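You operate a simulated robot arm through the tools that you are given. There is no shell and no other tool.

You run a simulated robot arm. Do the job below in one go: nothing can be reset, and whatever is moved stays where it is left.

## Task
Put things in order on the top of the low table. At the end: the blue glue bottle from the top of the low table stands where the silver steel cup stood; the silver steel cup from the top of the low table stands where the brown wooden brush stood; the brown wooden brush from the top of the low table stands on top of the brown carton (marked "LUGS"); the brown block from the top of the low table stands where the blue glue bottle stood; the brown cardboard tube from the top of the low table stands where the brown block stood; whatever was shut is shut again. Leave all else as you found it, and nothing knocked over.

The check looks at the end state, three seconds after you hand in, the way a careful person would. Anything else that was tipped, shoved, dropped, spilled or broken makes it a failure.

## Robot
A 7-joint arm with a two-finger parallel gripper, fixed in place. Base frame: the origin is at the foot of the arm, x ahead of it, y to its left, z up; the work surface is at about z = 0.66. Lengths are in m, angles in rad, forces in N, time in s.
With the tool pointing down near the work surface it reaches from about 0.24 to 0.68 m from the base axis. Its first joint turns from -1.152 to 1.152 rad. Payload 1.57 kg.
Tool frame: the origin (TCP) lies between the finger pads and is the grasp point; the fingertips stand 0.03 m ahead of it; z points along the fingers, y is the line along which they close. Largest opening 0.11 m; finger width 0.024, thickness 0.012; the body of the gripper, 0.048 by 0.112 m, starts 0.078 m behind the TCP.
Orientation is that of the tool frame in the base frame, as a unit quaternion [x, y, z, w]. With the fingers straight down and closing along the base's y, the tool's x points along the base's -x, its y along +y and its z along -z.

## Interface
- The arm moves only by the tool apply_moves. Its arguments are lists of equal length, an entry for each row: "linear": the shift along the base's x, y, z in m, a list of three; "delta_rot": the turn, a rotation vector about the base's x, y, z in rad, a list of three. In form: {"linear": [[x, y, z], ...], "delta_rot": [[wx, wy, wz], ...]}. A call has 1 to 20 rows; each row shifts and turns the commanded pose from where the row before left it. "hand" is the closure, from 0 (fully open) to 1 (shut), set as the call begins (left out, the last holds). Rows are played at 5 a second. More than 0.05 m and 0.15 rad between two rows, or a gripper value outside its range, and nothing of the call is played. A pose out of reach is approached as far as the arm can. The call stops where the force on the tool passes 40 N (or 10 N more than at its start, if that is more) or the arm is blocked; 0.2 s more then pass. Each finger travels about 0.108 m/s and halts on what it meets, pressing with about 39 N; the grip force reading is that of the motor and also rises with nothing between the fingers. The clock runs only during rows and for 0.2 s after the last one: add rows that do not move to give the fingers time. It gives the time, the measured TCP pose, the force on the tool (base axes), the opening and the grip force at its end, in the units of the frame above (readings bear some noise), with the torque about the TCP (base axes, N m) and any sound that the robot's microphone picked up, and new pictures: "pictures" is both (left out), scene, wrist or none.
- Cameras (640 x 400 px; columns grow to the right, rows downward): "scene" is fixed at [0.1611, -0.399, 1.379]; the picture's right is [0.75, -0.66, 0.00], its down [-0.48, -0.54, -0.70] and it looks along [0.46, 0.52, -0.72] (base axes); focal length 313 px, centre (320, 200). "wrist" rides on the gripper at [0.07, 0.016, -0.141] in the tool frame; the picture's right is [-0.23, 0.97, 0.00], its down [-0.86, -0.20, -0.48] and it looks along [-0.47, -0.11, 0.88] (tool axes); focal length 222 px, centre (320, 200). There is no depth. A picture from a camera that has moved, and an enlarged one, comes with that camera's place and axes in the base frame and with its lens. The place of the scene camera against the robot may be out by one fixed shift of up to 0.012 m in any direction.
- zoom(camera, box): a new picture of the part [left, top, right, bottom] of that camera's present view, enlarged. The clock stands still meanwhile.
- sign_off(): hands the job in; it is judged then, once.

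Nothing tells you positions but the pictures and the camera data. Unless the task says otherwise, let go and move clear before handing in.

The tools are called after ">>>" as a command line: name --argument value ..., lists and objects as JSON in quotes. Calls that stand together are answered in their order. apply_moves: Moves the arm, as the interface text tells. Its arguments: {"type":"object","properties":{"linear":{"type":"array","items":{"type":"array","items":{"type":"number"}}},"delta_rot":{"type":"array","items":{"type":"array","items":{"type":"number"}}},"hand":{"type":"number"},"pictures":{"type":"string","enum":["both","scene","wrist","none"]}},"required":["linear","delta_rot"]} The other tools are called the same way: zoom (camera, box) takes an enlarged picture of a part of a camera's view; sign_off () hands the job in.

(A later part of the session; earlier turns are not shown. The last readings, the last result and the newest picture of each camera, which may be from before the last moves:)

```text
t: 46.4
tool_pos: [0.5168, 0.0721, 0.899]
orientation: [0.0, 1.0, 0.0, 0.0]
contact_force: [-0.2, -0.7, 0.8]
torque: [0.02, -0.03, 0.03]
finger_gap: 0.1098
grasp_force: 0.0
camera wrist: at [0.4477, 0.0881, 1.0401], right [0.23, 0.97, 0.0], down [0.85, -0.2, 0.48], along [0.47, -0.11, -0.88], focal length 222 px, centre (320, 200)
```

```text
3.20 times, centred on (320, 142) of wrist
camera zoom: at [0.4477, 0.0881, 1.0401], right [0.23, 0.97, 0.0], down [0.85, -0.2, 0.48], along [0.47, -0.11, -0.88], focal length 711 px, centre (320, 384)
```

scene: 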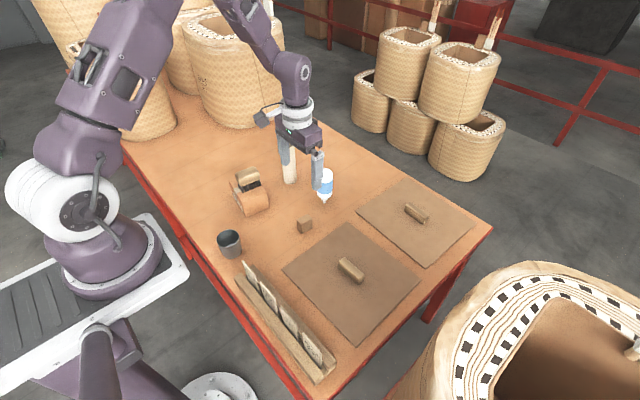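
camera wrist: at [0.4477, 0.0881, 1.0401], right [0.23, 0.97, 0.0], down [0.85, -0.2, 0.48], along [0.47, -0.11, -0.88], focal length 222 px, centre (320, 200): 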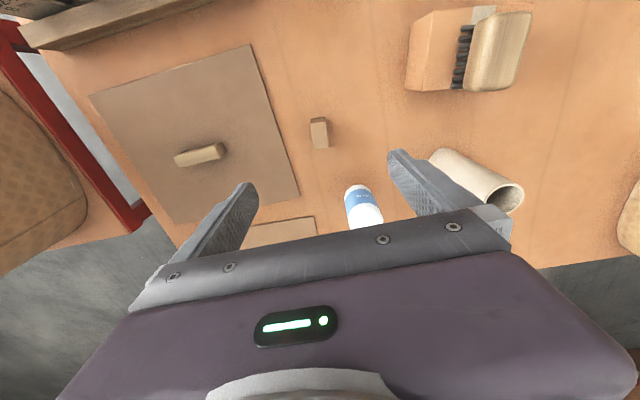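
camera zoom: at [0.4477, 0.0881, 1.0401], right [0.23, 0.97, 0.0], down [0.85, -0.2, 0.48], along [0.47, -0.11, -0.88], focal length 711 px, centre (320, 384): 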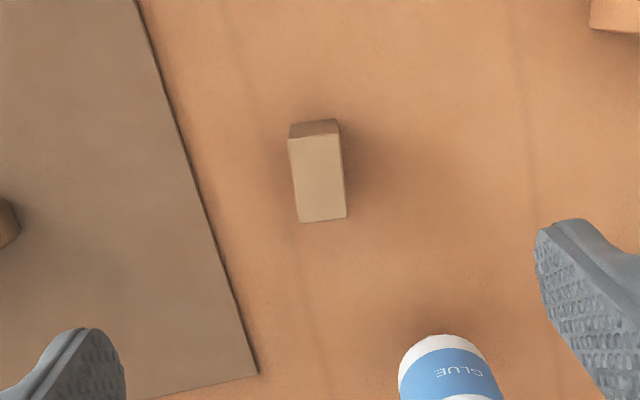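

The bottle is still standing. The block is about 23 × 39 mm, turned −0.13 rad and nearly centred, so I'm turning to match, narrowing the fingers to clear the lid and coming down for a check.

>>> apply_moves --linear '[[0.002, -0.0012, -0.03], [0, 0, -0.04], [0, 0, -0.04], [0, 0, 0], [0, 0, 0]]' --delta_rot '[[0, 0, -0.065], [0, 0, -0.065], [0, 0, 0], [0, 0, 0], [0, 0, 0]]' --hand 0.45

>>> zoom --camera "wrist" --box '[220, 90, 420, 215]'

```text
t: 47.6
tool_pos: [0.5182, 0.0751, 0.7852]
orientation: [0.066, 0.998, 0.0, 0.0]
contact_force: [-0.8, 0.5, -0.4]
torque: [-0.01, -0.01, 0.03]
finger_gap: 0.0606
grasp_force: 0.0
camera wrist: at [0.4509, 0.1005, 0.9276], right [0.35, 0.94, 0.0], down [0.82, -0.31, 0.48], along [0.45, -0.17, -0.88], focal length 222 px, centre (320, 200)
```

scene: 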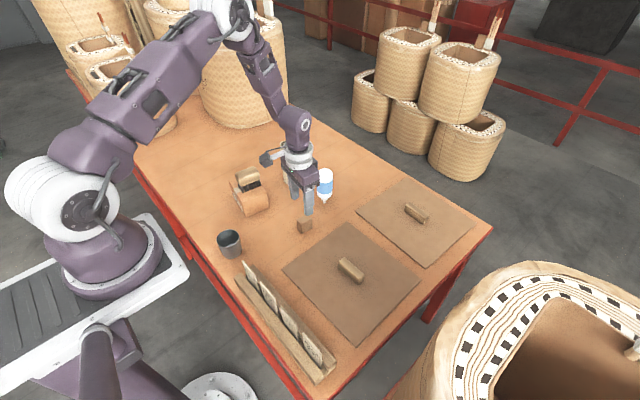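
wrist: 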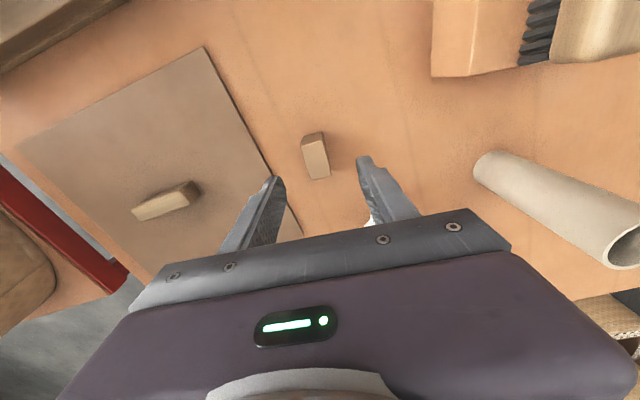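

```text
3.20 times, centred on (320, 152) of wrist
camera zoom: at [0.4509, 0.1005, 0.9276], right [0.35, 0.94, 0.0], down [0.82, -0.31, 0.48], along [0.45, -0.17, -0.88], focal length 711 px, centre (320, 352)
```

zoom: 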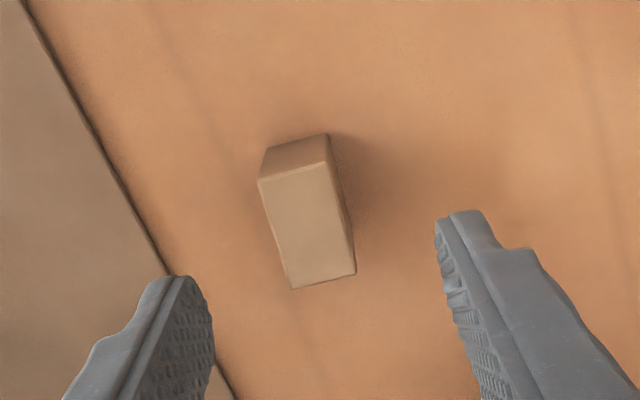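

The yaw matches; the block is about 3 mm ahead and 5 mm to the −y side. I'm correcting and descending to the grasp height.

>>> apply_moves --linear '[[0.0029, -0.0051, -0.01], [0, 0, -0.03], [0, 0, -0.03], [0, 0, -0.0149], [0, 0, 0]]' --delta_rot '[[0, 0, 0], [0, 0, 0], [0, 0, 0], [0, 0, 0], [0, 0, 0]]'

>>> zoom --camera "wrist" --box '[220, 120, 420, 245]'

>>> zoom --camera "scene" --box '[265, 180, 345, 245]'

```text
t: 48.8
tool_pos: [0.5213, 0.0694, 0.7038]
orientation: [0.065, 0.998, 0.0, 0.0]
contact_force: [0.2, -0.1, -0.3]
torque: [-0.03, 0.0, -0.01]
finger_gap: 0.0605
grasp_force: 0.1
camera wrist: at [0.4548, 0.0952, 0.8444], right [0.35, 0.94, 0.0], down [0.82, -0.31, 0.48], along [0.45, -0.17, -0.88], focal length 222 px, centre (320, 200)
```

scene: 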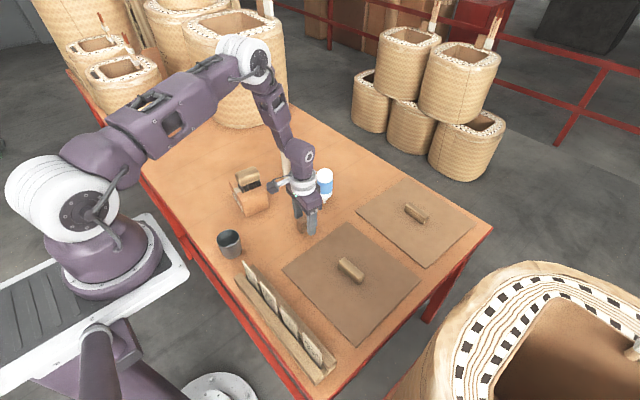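
wrist: 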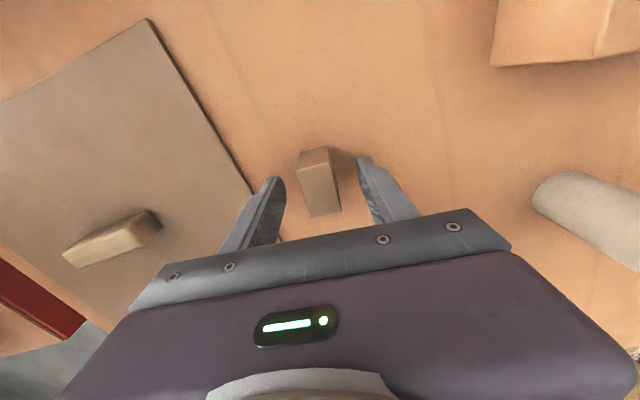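

```text
3.20 times, centred on (320, 182) of wrist
camera zoom: at [0.4548, 0.0952, 0.8444], right [0.35, 0.94, 0.0], down [0.82, -0.31, 0.48], along [0.45, -0.17, -0.88], focal length 711 px, centre (320, 256)
```

zoom: 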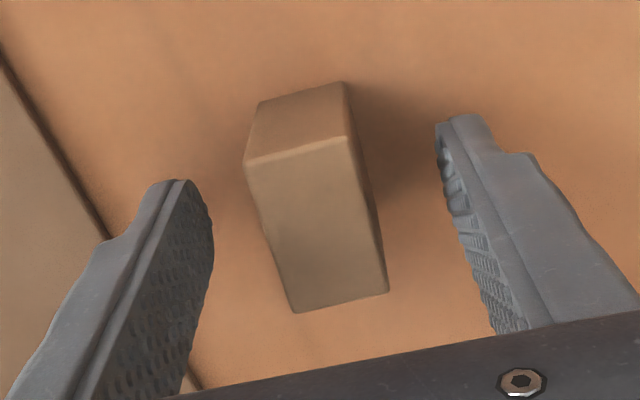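

```text
6.15 times, centred on (305, 212) of scene
camera zoom: at [0.1611, -0.399, 1.379], right [0.75, -0.66, 0.0], down [-0.48, -0.54, -0.7], along [0.46, 0.52, -0.72], focal length 1927 px, centre (412, 123)
```

zoom: 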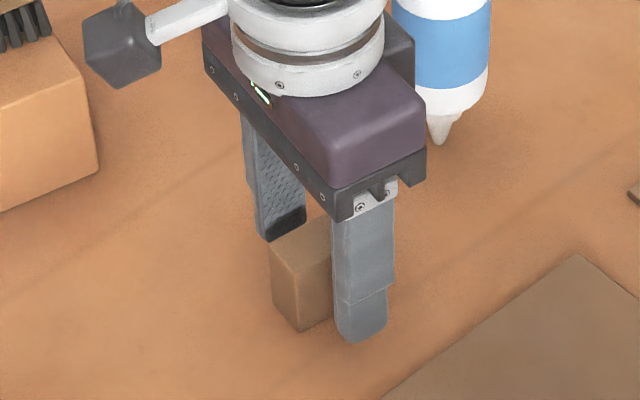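

The block is centred within 2 mm. Closing.

>>> apply_moves --linear '[[0, 0, 0], [0, 0, 0], [0, 0, 0], [0, 0, 0]]' --delta_rot '[[0, 0, 0], [0, 0, 0], [0, 0, 0], [0, 0, 0]]' --hand 1 --pictures "wrist"

>>> zoom --camera "wrist" --box '[220, 120, 420, 245]'

```text
t: 49.8
tool_pos: [0.5213, 0.0701, 0.7033]
orientation: [0.064, 0.998, -0.001, 0.0]
contact_force: [0.3, 0.6, 0.4]
torque: [0.0, -0.04, -0.02]
finger_gap: 0.0228
grasp_force: 35.1
camera wrist: at [0.4548, 0.0952, 0.8447], right [0.35, 0.94, 0.0], down [0.82, -0.31, 0.48], along [0.45, -0.17, -0.88], focal length 222 px, centre (320, 200)
```

wrist: 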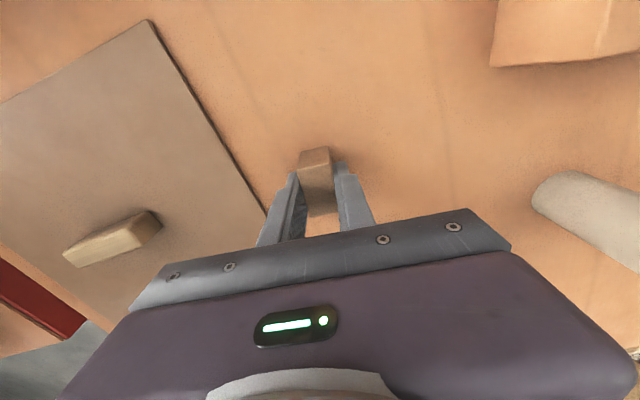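

```text
3.20 times, centred on (320, 182) of wrist
camera zoom: at [0.4548, 0.0952, 0.8447], right [0.35, 0.94, 0.0], down [0.82, -0.31, 0.48], along [0.45, -0.17, -0.88], focal length 711 px, centre (320, 256)
```

zoom: 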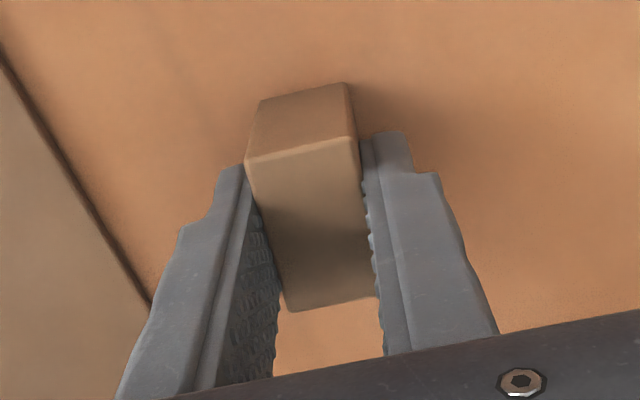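

The block is held at a 23 mm gap, and its spot is TCP (0.521, 0.070) as measured. I'm lifting it and taking it to the bottle's old spot at measured (0.4815, 0.430).

>>> apply_moves --linear '[[0, 0, 0.02], [0, 0, 0.04], [0, 0, 0.05], [0, 0, 0.05], [0, 0, 0.035], [-0.0051, 0.0453, 0], [-0.0051, 0.0453, 0], [-0.0051, 0.0453, 0], [-0.0051, 0.0453, 0], [-0.0051, 0.0452, 0], [-0.0051, 0.0452, 0], [-0.0051, 0.0452, 0], [-0.0047, 0.0452, 0], [0, 0, 0], [0, 0, 0]]' --delta_rot '[[0, 0, 0], [0, 0, 0], [0, 0, 0], [0, 0, 0], [0, 0, 0], [0, 0, 0], [0, 0, 0], [0, 0, 0], [0, 0, 0], [0, 0, 0], [0, 0, 0], [0, 0, 0], [0, 0, 0], [0, 0, 0], [0, 0, 0]]' --pictures "scene"

>>> apply_moves --linear '[[0, 0, -0.04], [0, 0, -0.05], [0, 0, -0.05], [0, 0, -0.035], [0, 0, 0], [0, 0, 0]]' --delta_rot '[[0, 0, 0], [0, 0, 0], [0, 0, 0], [0, 0, 0], [0, 0, 0], [0, 0, 0]]'

>>> zoom --camera "scene" --box '[190, 120, 270, 180]'

```text
t: 53.0
tool_pos: [0.4826, 0.4294, 0.9014]
orientation: [0.065, 0.998, 0.0, 0.001]
contact_force: [-0.9, -0.2, -0.8]
torque: [0.02, 0.04, -0.01]
finger_gap: 0.0228
grasp_force: 35.9
```

scene: 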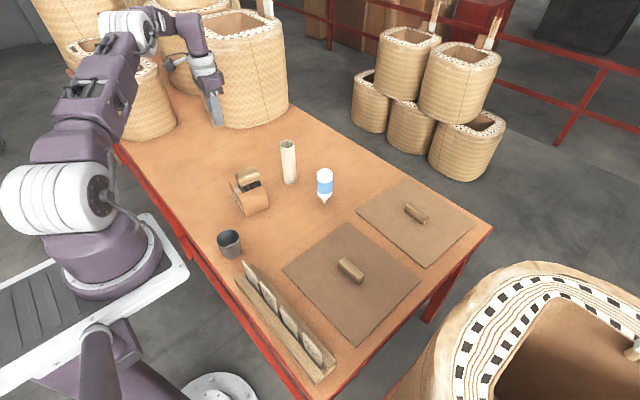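

```text
t: 54.4
tool_pos: [0.4818, 0.4253, 0.7306]
orientation: [0.066, 0.998, -0.004, -0.002]
contact_force: [-0.7, 0.5, -1.1]
torque: [0.02, 0.01, -0.02]
finger_gap: 0.0228
grasp_force: 35.6
out of reach, approached as far as the arm can: row 4
camera wrist: at [0.416, 0.4525, 0.8711], right [0.35, 0.94, -0.01], down [0.82, -0.31, 0.48], along [0.44, -0.18, -0.88], focal length 222 px, centre (320, 200)
```

scene: 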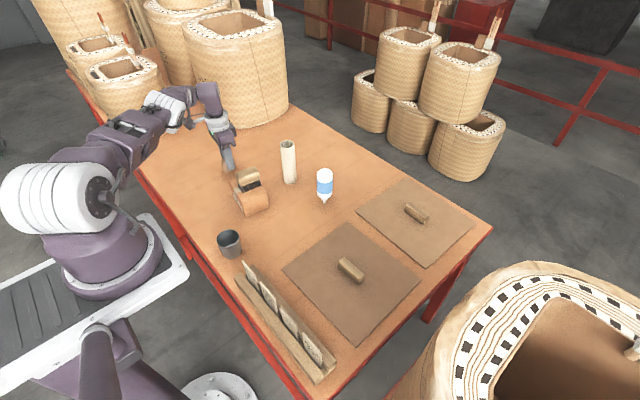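
wrist: 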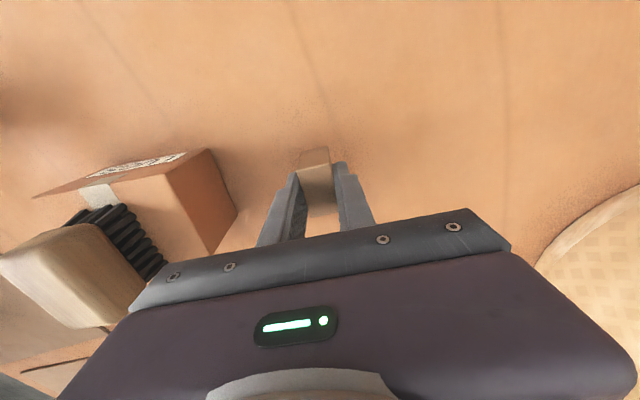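

```text
6.67 times, centred on (230, 150) of scene
camera zoom: at [0.1611, -0.399, 1.379], right [0.75, -0.66, 0.0], down [-0.48, -0.54, -0.7], along [0.46, 0.52, -0.72], focal length 2088 px, centre (920, 533)
```

zoom: 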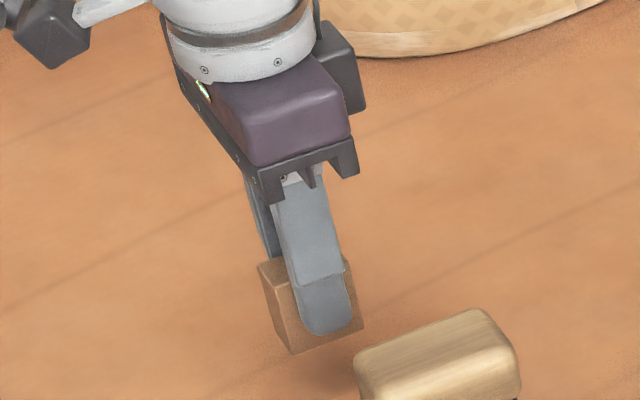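

The arm reports it can't go lower in this pose, probably a wrist joint limit at this yaw. I'm rising slightly, turning the tool the other way, and trying again.

>>> apply_moves --linear '[[0, 0, 0.03], [0, 0, 0], [0, 0, 0], [0, 0, 0]]' --delta_rot '[[0, 0, 0], [0, 0, 0.13], [0, 0, 0.13], [0, 0, 0]]' --pictures "none"

>>> apply_moves --linear '[[0, 0, -0.02], [0, 0, -0.01], [0, 0, 0]]' --delta_rot '[[0, 0, 0], [0, 0, 0], [0, 0, 0]]' --pictures "none"

```text
t: 55.4
tool_pos: [0.481, 0.4243, 0.7588]
orientation: [-0.065, 0.998, 0.0, 0.0]
contact_force: [-0.1, 0.6, 0.5]
torque: [0.03, -0.01, -0.02]
finger_gap: 0.0228
grasp_force: 35.2
```

```text
t: 56.2
tool_pos: [0.4796, 0.425, 0.7306]
orientation: [-0.064, 0.998, -0.001, 0.0]
contact_force: [1.3, 0.5, -1.2]
torque: [-0.04, 0.0, 0.03]
finger_gap: 0.023
grasp_force: 35.5
```

That pose works. I'm continuing down in this yaw and watching for the reach warning.

>>> apply_moves --linear '[[0, 0.004, 0], [0, 0, -0.01], [0, 0, 0]]' --delta_rot '[[0, 0, 0], [0, 0, 0], [0, 0, 0]]' --pictures "none"

```text
t: 57.0
tool_pos: [0.4789, 0.4277, 0.7224]
orientation: [-0.066, 0.998, -0.003, -0.003]
contact_force: [-0.6, -0.2, -0.2]
torque: [0.03, -0.02, 0.0]
finger_gap: 0.0227
grasp_force: 35.2
out of reach, approached as far as the arm can: row 2
```

It stops 2 cm too high again. Turning the tool further toward the arm's own azimuth makes this pose equivalent to the cup pick, which reached z 0.70, so I'm rotating to about +0.55 and lowering again.

>>> apply_moves --linear '[[0, 0, 0.02], [0, 0, 0], [0, 0, 0], [0, 0, 0], [0, 0, 0]]' --delta_rot '[[0, 0, 0], [0, 0, 0.14], [0, 0, 0.14], [0, 0, 0.14], [0, 0, 0]]' --pictures "none"

>>> apply_moves --linear '[[0, 0, -0.02], [0, 0, -0.008], [0, 0, 0]]' --delta_rot '[[0, 0, 0], [0, 0, 0], [0, 0, 0]]'

>>> zoom --camera "scene" --box '[190, 120, 270, 180]'

```text
t: 58.2
tool_pos: [0.4782, 0.4274, 0.7402]
orientation: [-0.272, 0.962, 0.001, 0.0]
contact_force: [-0.5, -1.6, 0.5]
torque: [0.01, 0.01, -0.03]
finger_gap: 0.023
grasp_force: 35.5
```

```text
t: 59.0
tool_pos: [0.4788, 0.4289, 0.7111]
orientation: [-0.272, 0.962, 0.0, 0.0]
contact_force: [0.1, -0.4, 0.0]
torque: [0.0, 0.03, 0.02]
finger_gap: 0.0229
grasp_force: 35.3
camera wrist: at [0.4118, 0.4062, 0.8528], right [-0.31, 0.95, 0.0], down [0.83, 0.28, 0.48], along [0.45, 0.15, -0.88], focal length 222 px, centre (320, 200)
```

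scene: 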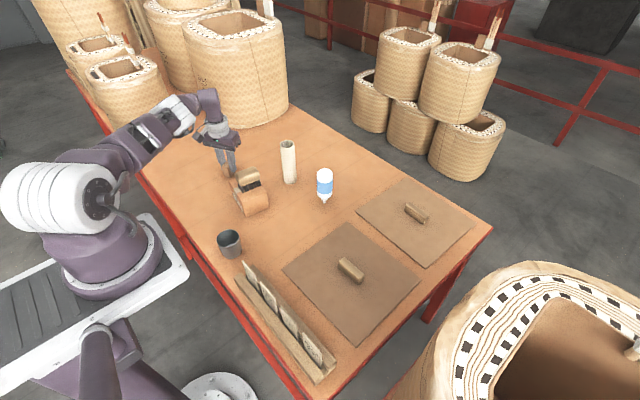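
wrist: 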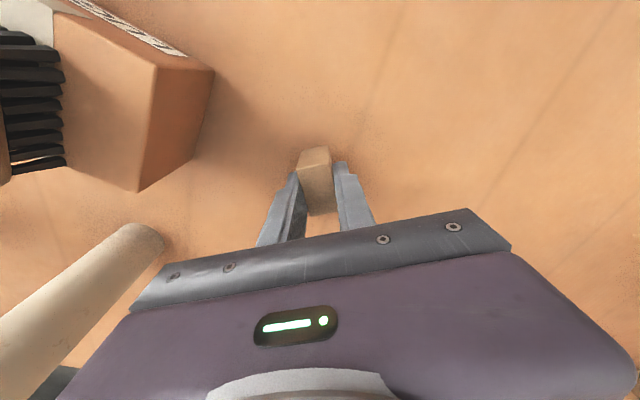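

```text
6.67 times, centred on (230, 150) of scene
camera zoom: at [0.1611, -0.399, 1.379], right [0.75, -0.66, 0.0], down [-0.48, -0.54, -0.7], along [0.46, 0.52, -0.72], focal length 2088 px, centre (920, 533)
```

zoom: 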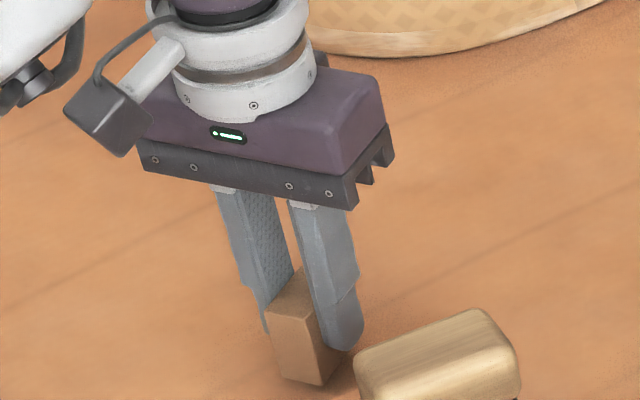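

Now at 0.711 with no warning. I'm shifting about 3.5 mm in x to centre on the bottle's old tip position and then stepping down to contact.

>>> apply_moves --linear '[[0.0035, 0, 0], [0, 0, -0.004], [0, 0, 0]]' --delta_rot '[[0, 0, 0], [0, 0, 0], [0, 0, 0]]' --pictures "none"

>>> apply_moves --linear '[[0, 0, -0.0015], [0, 0, 0]]' --delta_rot '[[0, 0, 0], [0, 0, 0]]' --pictures "none"

>>> apply_moves --linear '[[0, 0, -0.001], [0, 0, 0]]' --delta_rot '[[0, 0, 0], [0, 0, 0]]' --pictures "none"

>>> zoom --camera "scene" --box '[190, 120, 270, 180]'

```text
t: 59.8
tool_pos: [0.4812, 0.4255, 0.7088]
orientation: [-0.271, 0.963, 0.0, 0.0]
contact_force: [-1.0, -0.5, -0.6]
torque: [0.01, -0.01, 0.0]
finger_gap: 0.0227
grasp_force: 35.5
```

```text
t: 60.4
tool_pos: [0.4805, 0.4265, 0.7073]
orientation: [-0.271, 0.963, 0.0, 0.0]
contact_force: [0.0, 0.0, -1.4]
torque: [-0.04, 0.01, 0.0]
finger_gap: 0.023
grasp_force: 35.1
```

```text
t: 61.0
tool_pos: [0.4806, 0.4253, 0.7073]
orientation: [-0.271, 0.962, 0.0, 0.0]
contact_force: [-0.3, 0.3, 0.0]
torque: [-0.01, -0.01, 0.03]
finger_gap: 0.023
grasp_force: 35.4
```

```text
6.67 times, centred on (230, 150) of scene
camera zoom: at [0.1611, -0.3989, 1.379], right [0.75, -0.66, 0.0], down [-0.48, -0.54, -0.7], along [0.46, 0.52, -0.72], focal length 2088 px, centre (920, 533)
```

zoom: 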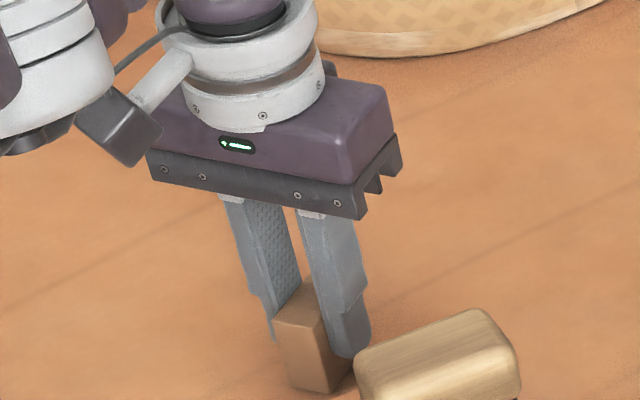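

The fingers are well clear of the brush and only overlap it in the picture. I'm zooming tighter to compare the block's footprint with where the nozzle tip was.

>>> zoom --camera "scene" --box '[215, 155, 247, 187]'

>>> zoom --camera "wrist" --box '[240, 100, 400, 200]'

```text
12.50 times, centred on (231, 171) of scene
camera zoom: at [0.1611, -0.3989, 1.379], right [0.75, -0.66, 0.0], down [-0.48, -0.54, -0.7], along [0.46, 0.52, -0.72], focal length 3915 px, centre (1432, 562)
```

zoom: 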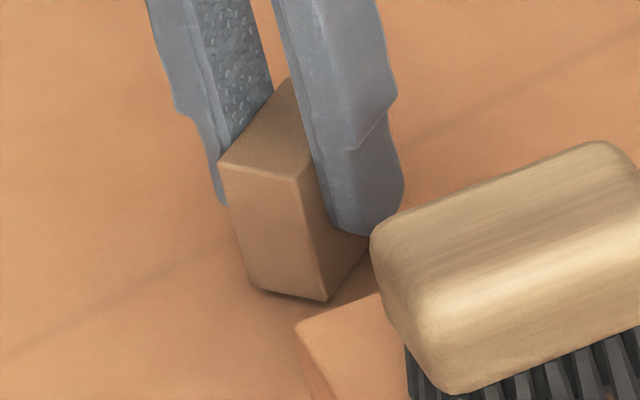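

```text
4.00 times, centred on (320, 150) of wrist
camera zoom: at [0.4137, 0.4037, 0.8478], right [-0.32, 0.95, 0.0], down [0.83, 0.28, 0.48], along [0.45, 0.15, -0.88], focal length 888 px, centre (320, 400)
```

zoom: 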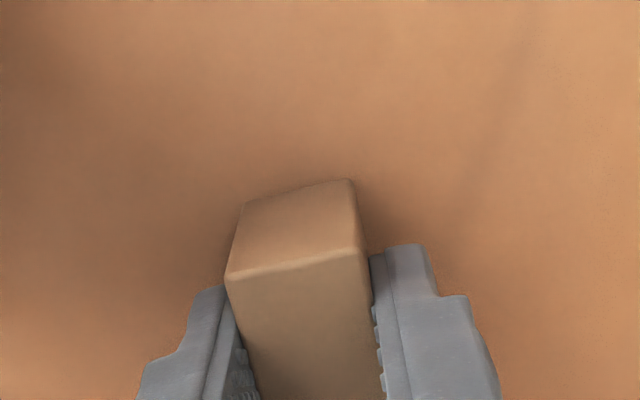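

The block's footprint is about 5 mm short of the nozzle spot. I'm shifting by (+0.003, +0.0035) while it's still off the table, then stepping down.

>>> apply_moves --linear '[[0.003, 0.0035, 0.001], [0, 0, -0.002], [0, 0, 0]]' --delta_rot '[[0, 0, 0], [0, 0, 0], [0, 0, 0]]' --pictures "none"

>>> apply_moves --linear '[[0, 0, -0.001], [0, 0, 0]]' --delta_rot '[[0, 0, 0], [0, 0, 0]]' --pictures "none"

>>> apply_moves --linear '[[0, 0, -0.001], [0, 0, 0]]' --delta_rot '[[0, 0, 0], [0, 0, 0]]' --pictures "none"

```text
t: 61.8
tool_pos: [0.4812, 0.4239, 0.705]
orientation: [-0.271, 0.962, 0.0, -0.001]
contact_force: [0.5, 0.2, -0.2]
torque: [-0.01, 0.0, 0.01]
finger_gap: 0.0228
grasp_force: 35.0
out of reach, approached as far as the arm can: row 1
```

```text
t: 62.4
tool_pos: [0.4807, 0.4253, 0.7049]
orientation: [-0.271, 0.962, 0.001, 0.001]
contact_force: [-0.2, -0.2, -0.7]
torque: [0.01, 0.02, 0.03]
finger_gap: 0.0229
grasp_force: 35.3
```

```text
t: 63.0
tool_pos: [0.4816, 0.425, 0.7039]
orientation: [-0.271, 0.962, 0.001, 0.001]
contact_force: [-0.9, 2.9, 15.8]
torque: [0.12, 0.02, -0.01]
finger_gap: 0.0228
grasp_force: 35.5
```

The block is touching down about 4–5 mm short, at the reach limit of this yaw. I'm lifting a few millimetres and turning closer to the arm's azimuth to get the last bit.

>>> apply_moves --linear '[[0, 0, 0.005], [0, 0, 0], [0, 0, 0], [0, 0, 0]]' --delta_rot '[[0, 0, 0], [0, 0, 0.09], [0, 0, 0.09], [0, 0, 0]]' --pictures "none"

>>> apply_moves --linear '[[0.002, 0.004, 0], [0, 0, -0.002], [0, 0, 0]]' --delta_rot '[[0, 0, 0], [0, 0, 0], [0, 0, 0]]' --pictures "none"

```text
t: 64.0
tool_pos: [0.4805, 0.4243, 0.7076]
orientation: [-0.358, 0.934, 0.0, -0.001]
contact_force: [-0.1, -0.6, 0.0]
torque: [0.04, 0.01, -0.02]
finger_gap: 0.023
grasp_force: 35.1
```

```text
t: 64.8
tool_pos: [0.4797, 0.4272, 0.7071]
orientation: [-0.357, 0.934, 0.0, 0.0]
contact_force: [-0.8, 0.4, -0.7]
torque: [-0.04, -0.04, -0.02]
finger_gap: 0.0232
grasp_force: 34.9
out of reach, approached as far as the arm can: row 1
```

That gains a few millimetres and leaves the block within about 3 mm of the bottle's spot, which is good. I'm stepping down to contact.

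>>> apply_moves --linear '[[0, 0, -0.0015], [0, 0, 0]]' --delta_rot '[[0, 0, 0], [0, 0, 0]]' --pictures "none"

>>> apply_moves --linear '[[0, 0, -0.001], [0, 0, 0]]' --delta_rot '[[0, 0, 0], [0, 0, 0]]' --pictures "none"

```text
t: 65.4
tool_pos: [0.481, 0.4272, 0.7055]
orientation: [-0.357, 0.934, 0.0, 0.001]
contact_force: [1.1, -0.9, -0.4]
torque: [-0.02, -0.02, 0.03]
finger_gap: 0.023
grasp_force: 35.4
```

```text
t: 66.0
tool_pos: [0.4805, 0.4252, 0.7048]
orientation: [-0.357, 0.934, 0.0, 0.0]
contact_force: [-0.1, 0.1, 0.1]
torque: [-0.03, 0.0, -0.01]
finger_gap: 0.0227
grasp_force: 35.3
```

>>> apply_moves --linear '[[0, 0, -0.0007], [0, 0, 0]]' --delta_rot '[[0, 0, 0], [0, 0, 0]]' --pictures "none"

>>> apply_moves --linear '[[0, 0, -0.0005], [0, 0, 0]]' --delta_rot '[[0, 0, 0], [0, 0, 0]]' --pictures "none"

```text
t: 66.6
tool_pos: [0.4797, 0.4269, 0.7037]
orientation: [-0.356, 0.934, 0.001, 0.001]
contact_force: [-0.2, -0.4, 4.7]
torque: [0.01, -0.09, 0.01]
finger_gap: 0.0232
grasp_force: 35.4
```

```text
t: 67.2
tool_pos: [0.4799, 0.426, 0.7032]
orientation: [-0.357, 0.934, 0.0, 0.001]
contact_force: [1.0, -2.9, 14.0]
torque: [-0.07, -0.06, 0.03]
finger_gap: 0.023
grasp_force: 34.8
```

The block is firmly on the table. I'm unloading and opening moderately.

>>> apply_moves --linear '[[0, 0, 0.0007], [0, 0, 0]]' --delta_rot '[[0, 0, 0], [0, 0, 0]]' --pictures "none"

>>> apply_moves --linear '[[0, 0, 0], [0, 0, 0], [0, 0, 0]]' --delta_rot '[[0, 0, 0], [0, 0, 0], [0, 0, 0]]' --hand 0.45

>>> zoom --camera "wrist" --box '[220, 120, 420, 245]'

>>> zoom --camera "scene" --box '[190, 120, 270, 180]'

```text
t: 67.8
tool_pos: [0.4797, 0.4267, 0.7039]
orientation: [-0.356, 0.934, 0.001, 0.001]
contact_force: [1.0, -0.7, 2.7]
torque: [-0.04, -0.08, -0.01]
finger_gap: 0.0229
grasp_force: 35.3
```

```text
t: 68.6
tool_pos: [0.4803, 0.4275, 0.7042]
orientation: [-0.357, 0.934, 0.001, 0.0]
contact_force: [1.4, 0.2, 0.2]
torque: [-0.02, -0.01, -0.01]
finger_gap: 0.0607
grasp_force: 0.1
camera wrist: at [0.4172, 0.3923, 0.8454], right [-0.48, 0.88, 0.0], down [0.77, 0.42, 0.48], along [0.42, 0.23, -0.88], focal length 222 px, centre (320, 200)
```

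scene: 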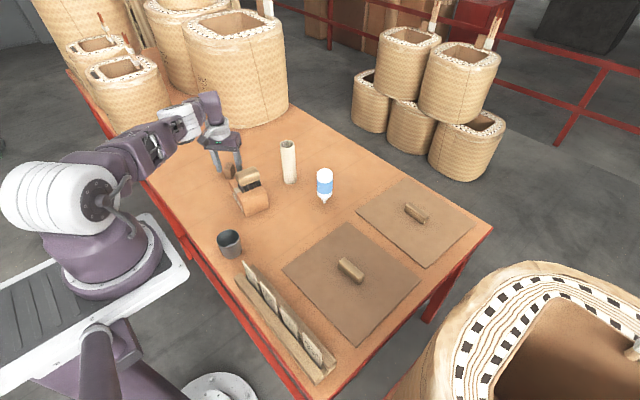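
wrist: 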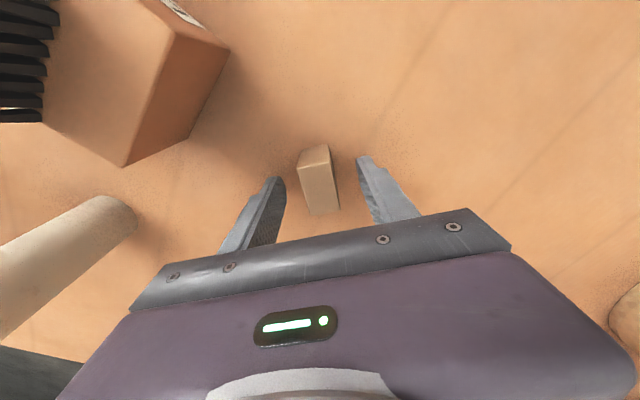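

```text
3.20 times, centred on (320, 182) of wrist
camera zoom: at [0.4172, 0.3923, 0.8454], right [-0.48, 0.88, 0.0], down [0.77, 0.42, 0.48], along [0.42, 0.23, -0.88], focal length 711 px, centre (320, 256)
```

zoom: 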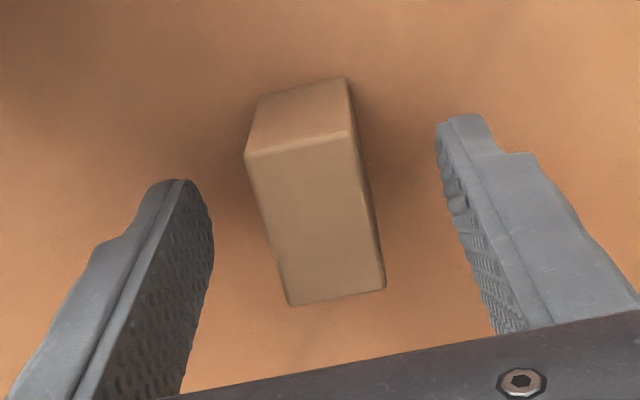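

```text
6.67 times, centred on (230, 150) of scene
camera zoom: at [0.1611, -0.399, 1.379], right [0.75, -0.66, 0.0], down [-0.48, -0.54, -0.7], along [0.46, 0.52, -0.72], focal length 2088 px, centre (920, 533)
```

zoom: 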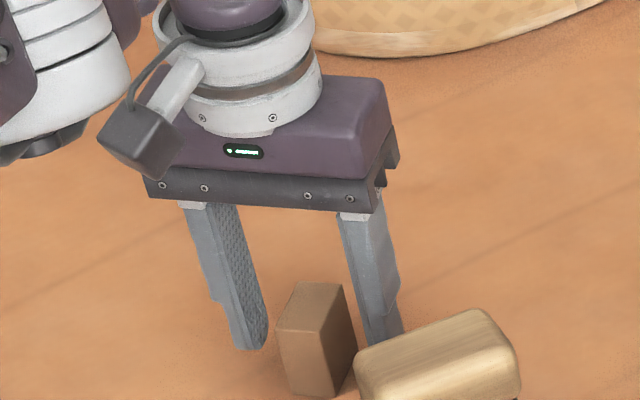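

The block stands close to the bottle's old spot. I'm rising straight up and going over to the tube, which I put near (0.616, 0.271), turning the tool to suit that azimuth.

>>> apply_moves --linear '[[0, 0, 0.03], [0, 0, 0.05], [0, 0, 0.05], [0, 0, 0.05], [0, 0, 0.045], [0.025, -0.0312, 0], [0.025, -0.0312, 0], [0.025, -0.0312, 0], [0.025, -0.0312, 0], [0.025, -0.0312, 0], [0, 0, 0], [0, 0, 0]]' --delta_rot '[[0, 0, 0], [0, 0, 0], [0, 0, 0], [0, 0, 0], [0, 0, 0], [0, 0, -0.08], [0, 0, -0.08], [0, 0, -0.08], [0, 0, -0.08], [0, 0, 0], [0, 0, 0], [0, 0, 0]]'

>>> zoom --camera "scene" --box '[190, 120, 270, 180]'

>>> zoom --camera "wrist" --box '[220, 90, 420, 215]'

```text
t: 71.2
tool_pos: [0.6085, 0.2705, 0.9275]
orientation: [-0.204, 0.979, 0.001, 0.0]
contact_force: [0.6, -0.1, 0.2]
torque: [0.02, -0.01, 0.02]
finger_gap: 0.0603
grasp_force: 0.1
camera wrist: at [0.5385, 0.2578, 1.0686], right [-0.18, 0.98, 0.0], down [0.86, 0.16, 0.48], along [0.47, 0.09, -0.88], focal length 222 px, centre (320, 200)
```

scene: 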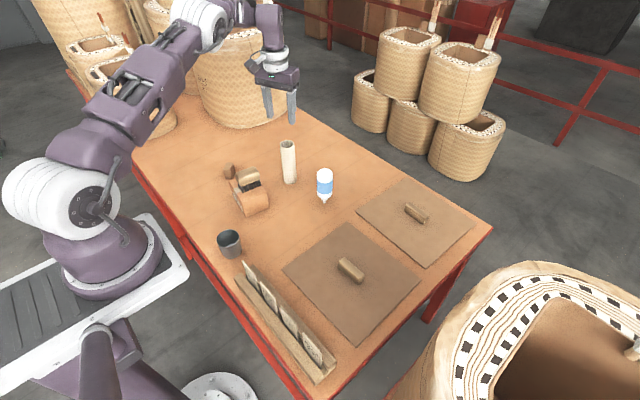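
wrist: 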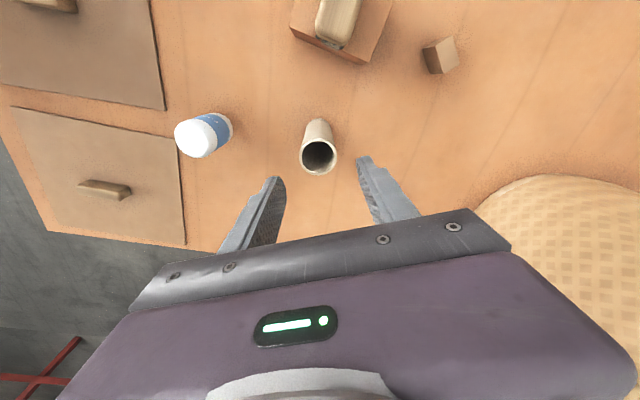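

```text
6.67 times, centred on (230, 150) of scene
camera zoom: at [0.1611, -0.399, 1.379], right [0.75, -0.66, 0.0], down [-0.48, -0.54, -0.7], along [0.46, 0.52, -0.72], focal length 2088 px, centre (920, 533)
```

zoom: 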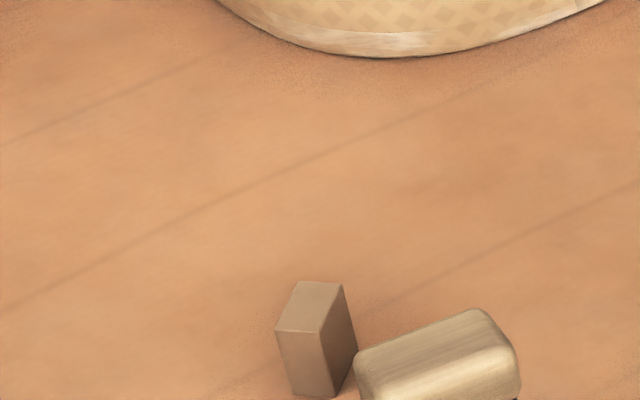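

```text
3.20 times, centred on (320, 152) of wrist
camera zoom: at [0.5385, 0.2578, 1.0686], right [-0.18, 0.98, 0.0], down [0.86, 0.16, 0.48], along [0.47, 0.09, -0.88], focal length 711 px, centre (320, 352)
```

zoom: 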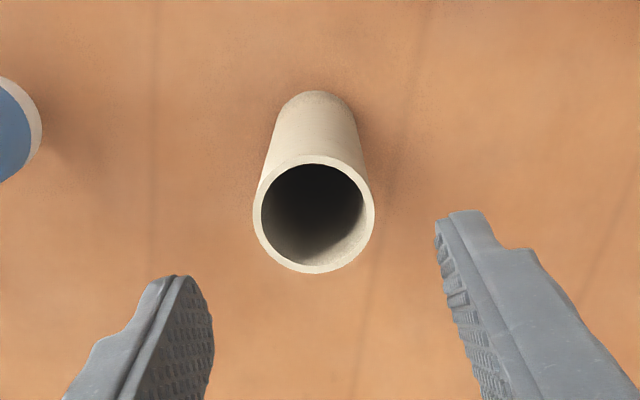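

The tube is about 10 mm farther out, near (0.6195, 0.270), with its rim at roughly z 0.81. I'm centring over it and opening a bit wider, then checking reach on the way down.

>>> apply_moves --linear '[[0.0115, -0.0006, 0], [0, 0, -0.03], [0, 0, -0.03], [0, 0, 0], [0, 0, 0]]' --delta_rot '[[0, 0, 0], [0, 0, 0], [0, 0, 0], [0, 0, 0], [0, 0, 0]]' --hand 0.2

>>> zoom --camera "wrist" --box '[220, 110, 420, 235]'

```text
t: 72.4
tool_pos: [0.6182, 0.2675, 0.8691]
orientation: [-0.204, 0.979, 0.0, 0.0]
contact_force: [0.4, 0.8, -0.6]
torque: [0.01, 0.05, -0.02]
finger_gap: 0.0879
grasp_force: 0.0
camera wrist: at [0.5478, 0.2558, 1.01], right [-0.18, 0.98, 0.0], down [0.86, 0.16, 0.48], along [0.47, 0.09, -0.88], focal length 222 px, centre (320, 200)
```

scene: 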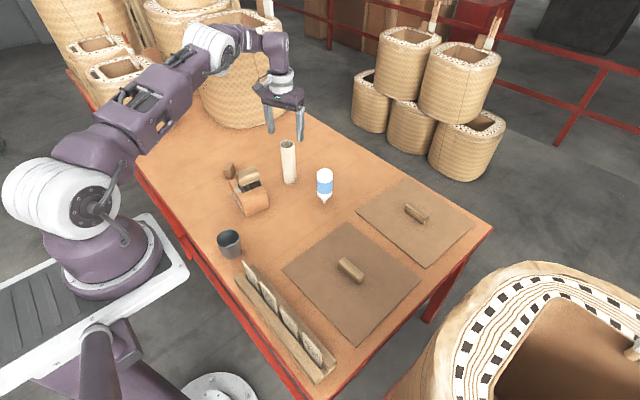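
wrist: 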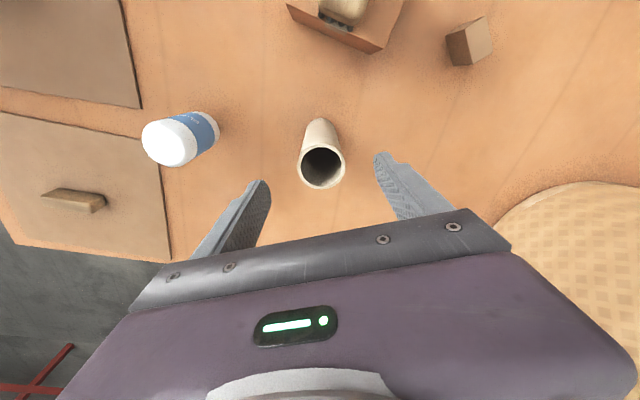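

```text
3.20 times, centred on (320, 172) of wrist
camera zoom: at [0.5478, 0.2558, 1.01], right [-0.18, 0.98, 0.0], down [0.86, 0.16, 0.48], along [0.47, 0.09, -0.88], focal length 711 px, centre (320, 288)
```

zoom: 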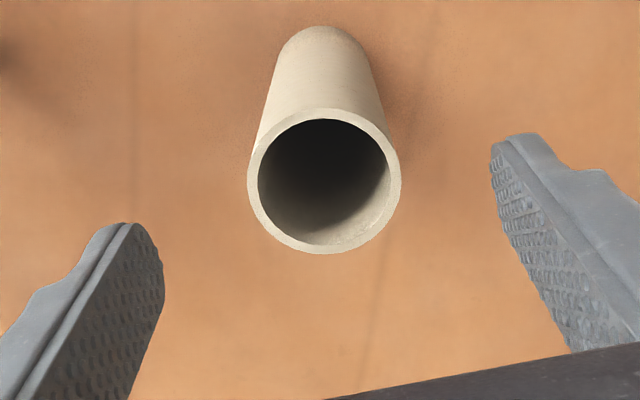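

The tube is centred within 1.5 mm and in reach. I'm descending to about z 0.77.

>>> apply_moves --linear '[[0.001, 0.0005, -0.03], [0, 0, -0.03], [0, 0, -0.03], [0, 0, 0], [0, 0, 0]]' --delta_rot '[[0, 0, 0], [0, 0, 0], [0, 0, 0], [0, 0, 0], [0, 0, 0]]'

>>> zoom --camera "wrist" --box '[220, 130, 420, 255]'

>>> zoom --camera "scene" --box '[250, 110, 350, 200]'

```text
t: 73.6
tool_pos: [0.6174, 0.2735, 0.7775]
orientation: [-0.203, 0.979, 0.0, 0.0]
contact_force: [-0.5, -0.3, 0.2]
torque: [0.03, -0.02, 0.01]
finger_gap: 0.0879
grasp_force: 0.0
camera wrist: at [0.5472, 0.2608, 0.919], right [-0.18, 0.98, 0.0], down [0.86, 0.16, 0.48], along [0.47, 0.09, -0.88], focal length 222 px, centre (320, 200)
```

scene: 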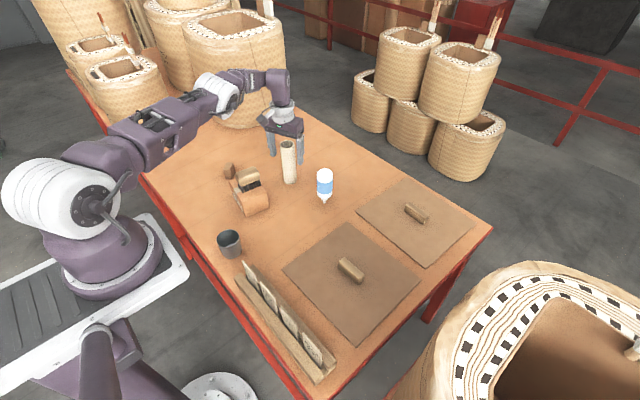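
wrist: 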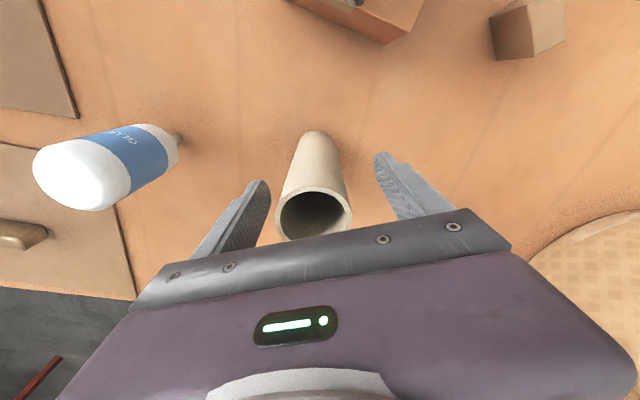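

```text
3.20 times, centred on (320, 192) of wrist
camera zoom: at [0.5472, 0.2608, 0.919], right [-0.18, 0.98, 0.0], down [0.86, 0.16, 0.48], along [0.47, 0.09, -0.88], focal length 711 px, centre (320, 224)
```

zoom: 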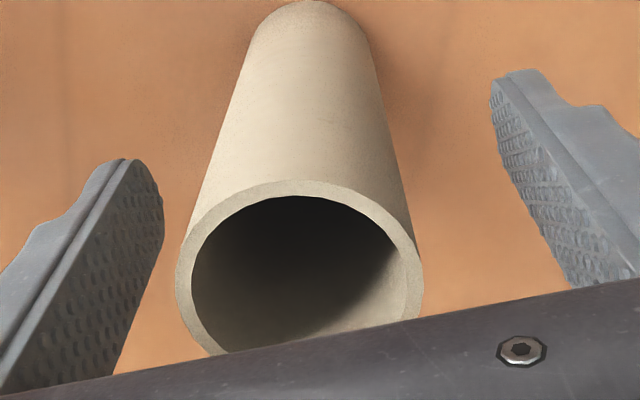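

```text
4.44 times, centred on (300, 155) of scene
camera zoom: at [0.1611, -0.399, 1.379], right [0.75, -0.66, 0.0], down [-0.48, -0.54, -0.7], along [0.46, 0.52, -0.72], focal length 1392 px, centre (409, 400)
```

zoom: 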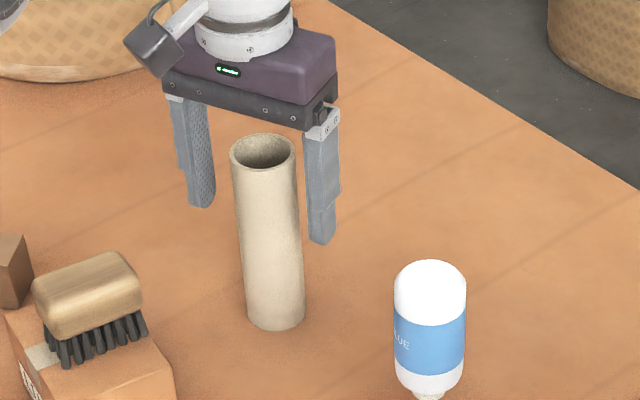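

The tube is 3–4 mm off after the descent. I'm nudging to centre it and going a bit lower before closing.

>>> apply_moves --linear '[[-0.0015, -0.0042, 0], [0, 0, -0.012], [0, 0, 0], [0, 0, 0]]' --delta_rot '[[0, 0, 0], [0, 0, 0], [0, 0, 0], [0, 0, 0]]' --pictures "wrist"

>>> zoom --camera "wrist" --box '[220, 130, 420, 255]'

```text
t: 74.6
tool_pos: [0.616, 0.2666, 0.7664]
orientation: [-0.203, 0.979, 0.0, 0.0]
contact_force: [0.7, -0.1, 0.8]
torque: [-0.04, -0.02, -0.02]
finger_gap: 0.0879
grasp_force: 0.0
camera wrist: at [0.5459, 0.2545, 0.9074], right [-0.18, 0.98, 0.0], down [0.86, 0.16, 0.48], along [0.47, 0.09, -0.88], focal length 222 px, centre (320, 200)
```

wrist: 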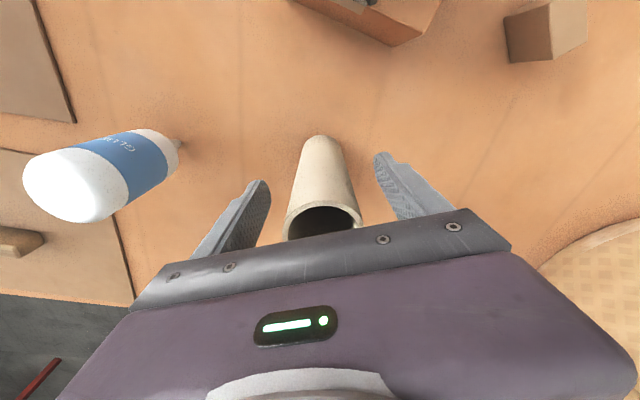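

```text
3.20 times, centred on (320, 192) of wrist
camera zoom: at [0.5459, 0.2545, 0.9074], right [-0.18, 0.98, 0.0], down [0.86, 0.16, 0.48], along [0.47, 0.09, -0.88], focal length 711 px, centre (320, 224)
```

zoom: 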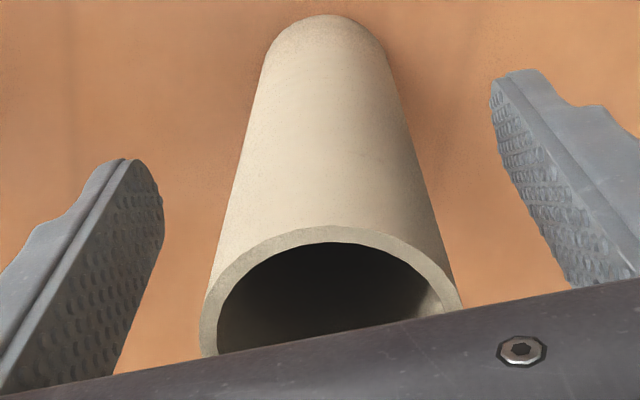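

Now within 2 mm. I'm making a final nudge and closing on the tube.

>>> apply_moves --linear '[[-0.0006, 0.0013, 0], [0, 0, 0]]' --delta_rot '[[0, 0, 0], [0, 0, 0]]' --pictures "none"

>>> apply_moves --linear '[[0, 0, 0], [0, 0, 0], [0, 0, 0], [0, 0, 0]]' --delta_rot '[[0, 0, 0], [0, 0, 0], [0, 0, 0], [0, 0, 0]]' --hand 1

>>> zoom --camera "scene" --box '[250, 110, 350, 200]'

```text
t: 75.2
tool_pos: [0.6148, 0.2675, 0.7673]
orientation: [-0.203, 0.979, 0.001, 0.0]
contact_force: [0.0, 0.6, 0.4]
torque: [0.0, 0.02, 0.01]
finger_gap: 0.0881
grasp_force: 0.1
```

```text
t: 76.2
tool_pos: [0.6154, 0.2679, 0.7659]
orientation: [-0.204, 0.979, -0.001, 0.0]
contact_force: [0.4, 0.1, 0.3]
torque: [-0.01, 0.01, 0.0]
finger_gap: 0.0458
grasp_force: 38.8
camera wrist: at [0.5457, 0.2557, 0.9078], right [-0.18, 0.98, 0.0], down [0.86, 0.16, 0.48], along [0.47, 0.09, -0.88], focal length 222 px, centre (320, 200)
```

scene: 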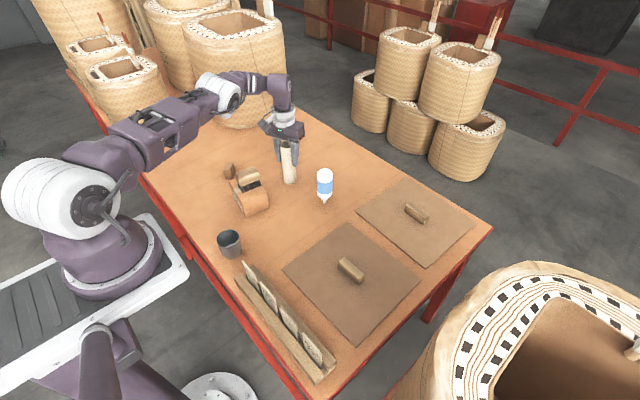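
wrist: 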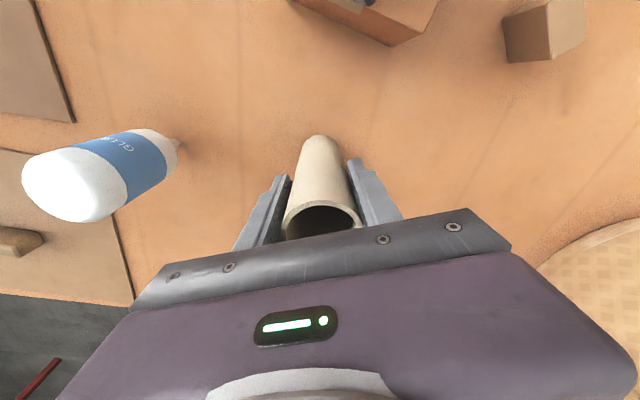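

```text
4.44 times, centred on (300, 155) of scene
camera zoom: at [0.1611, -0.399, 1.379], right [0.75, -0.66, 0.0], down [-0.48, -0.54, -0.7], along [0.46, 0.52, -0.72], focal length 1392 px, centre (409, 400)
```

zoom: 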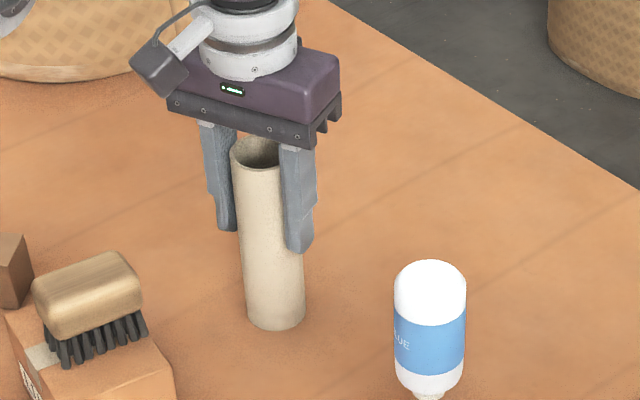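

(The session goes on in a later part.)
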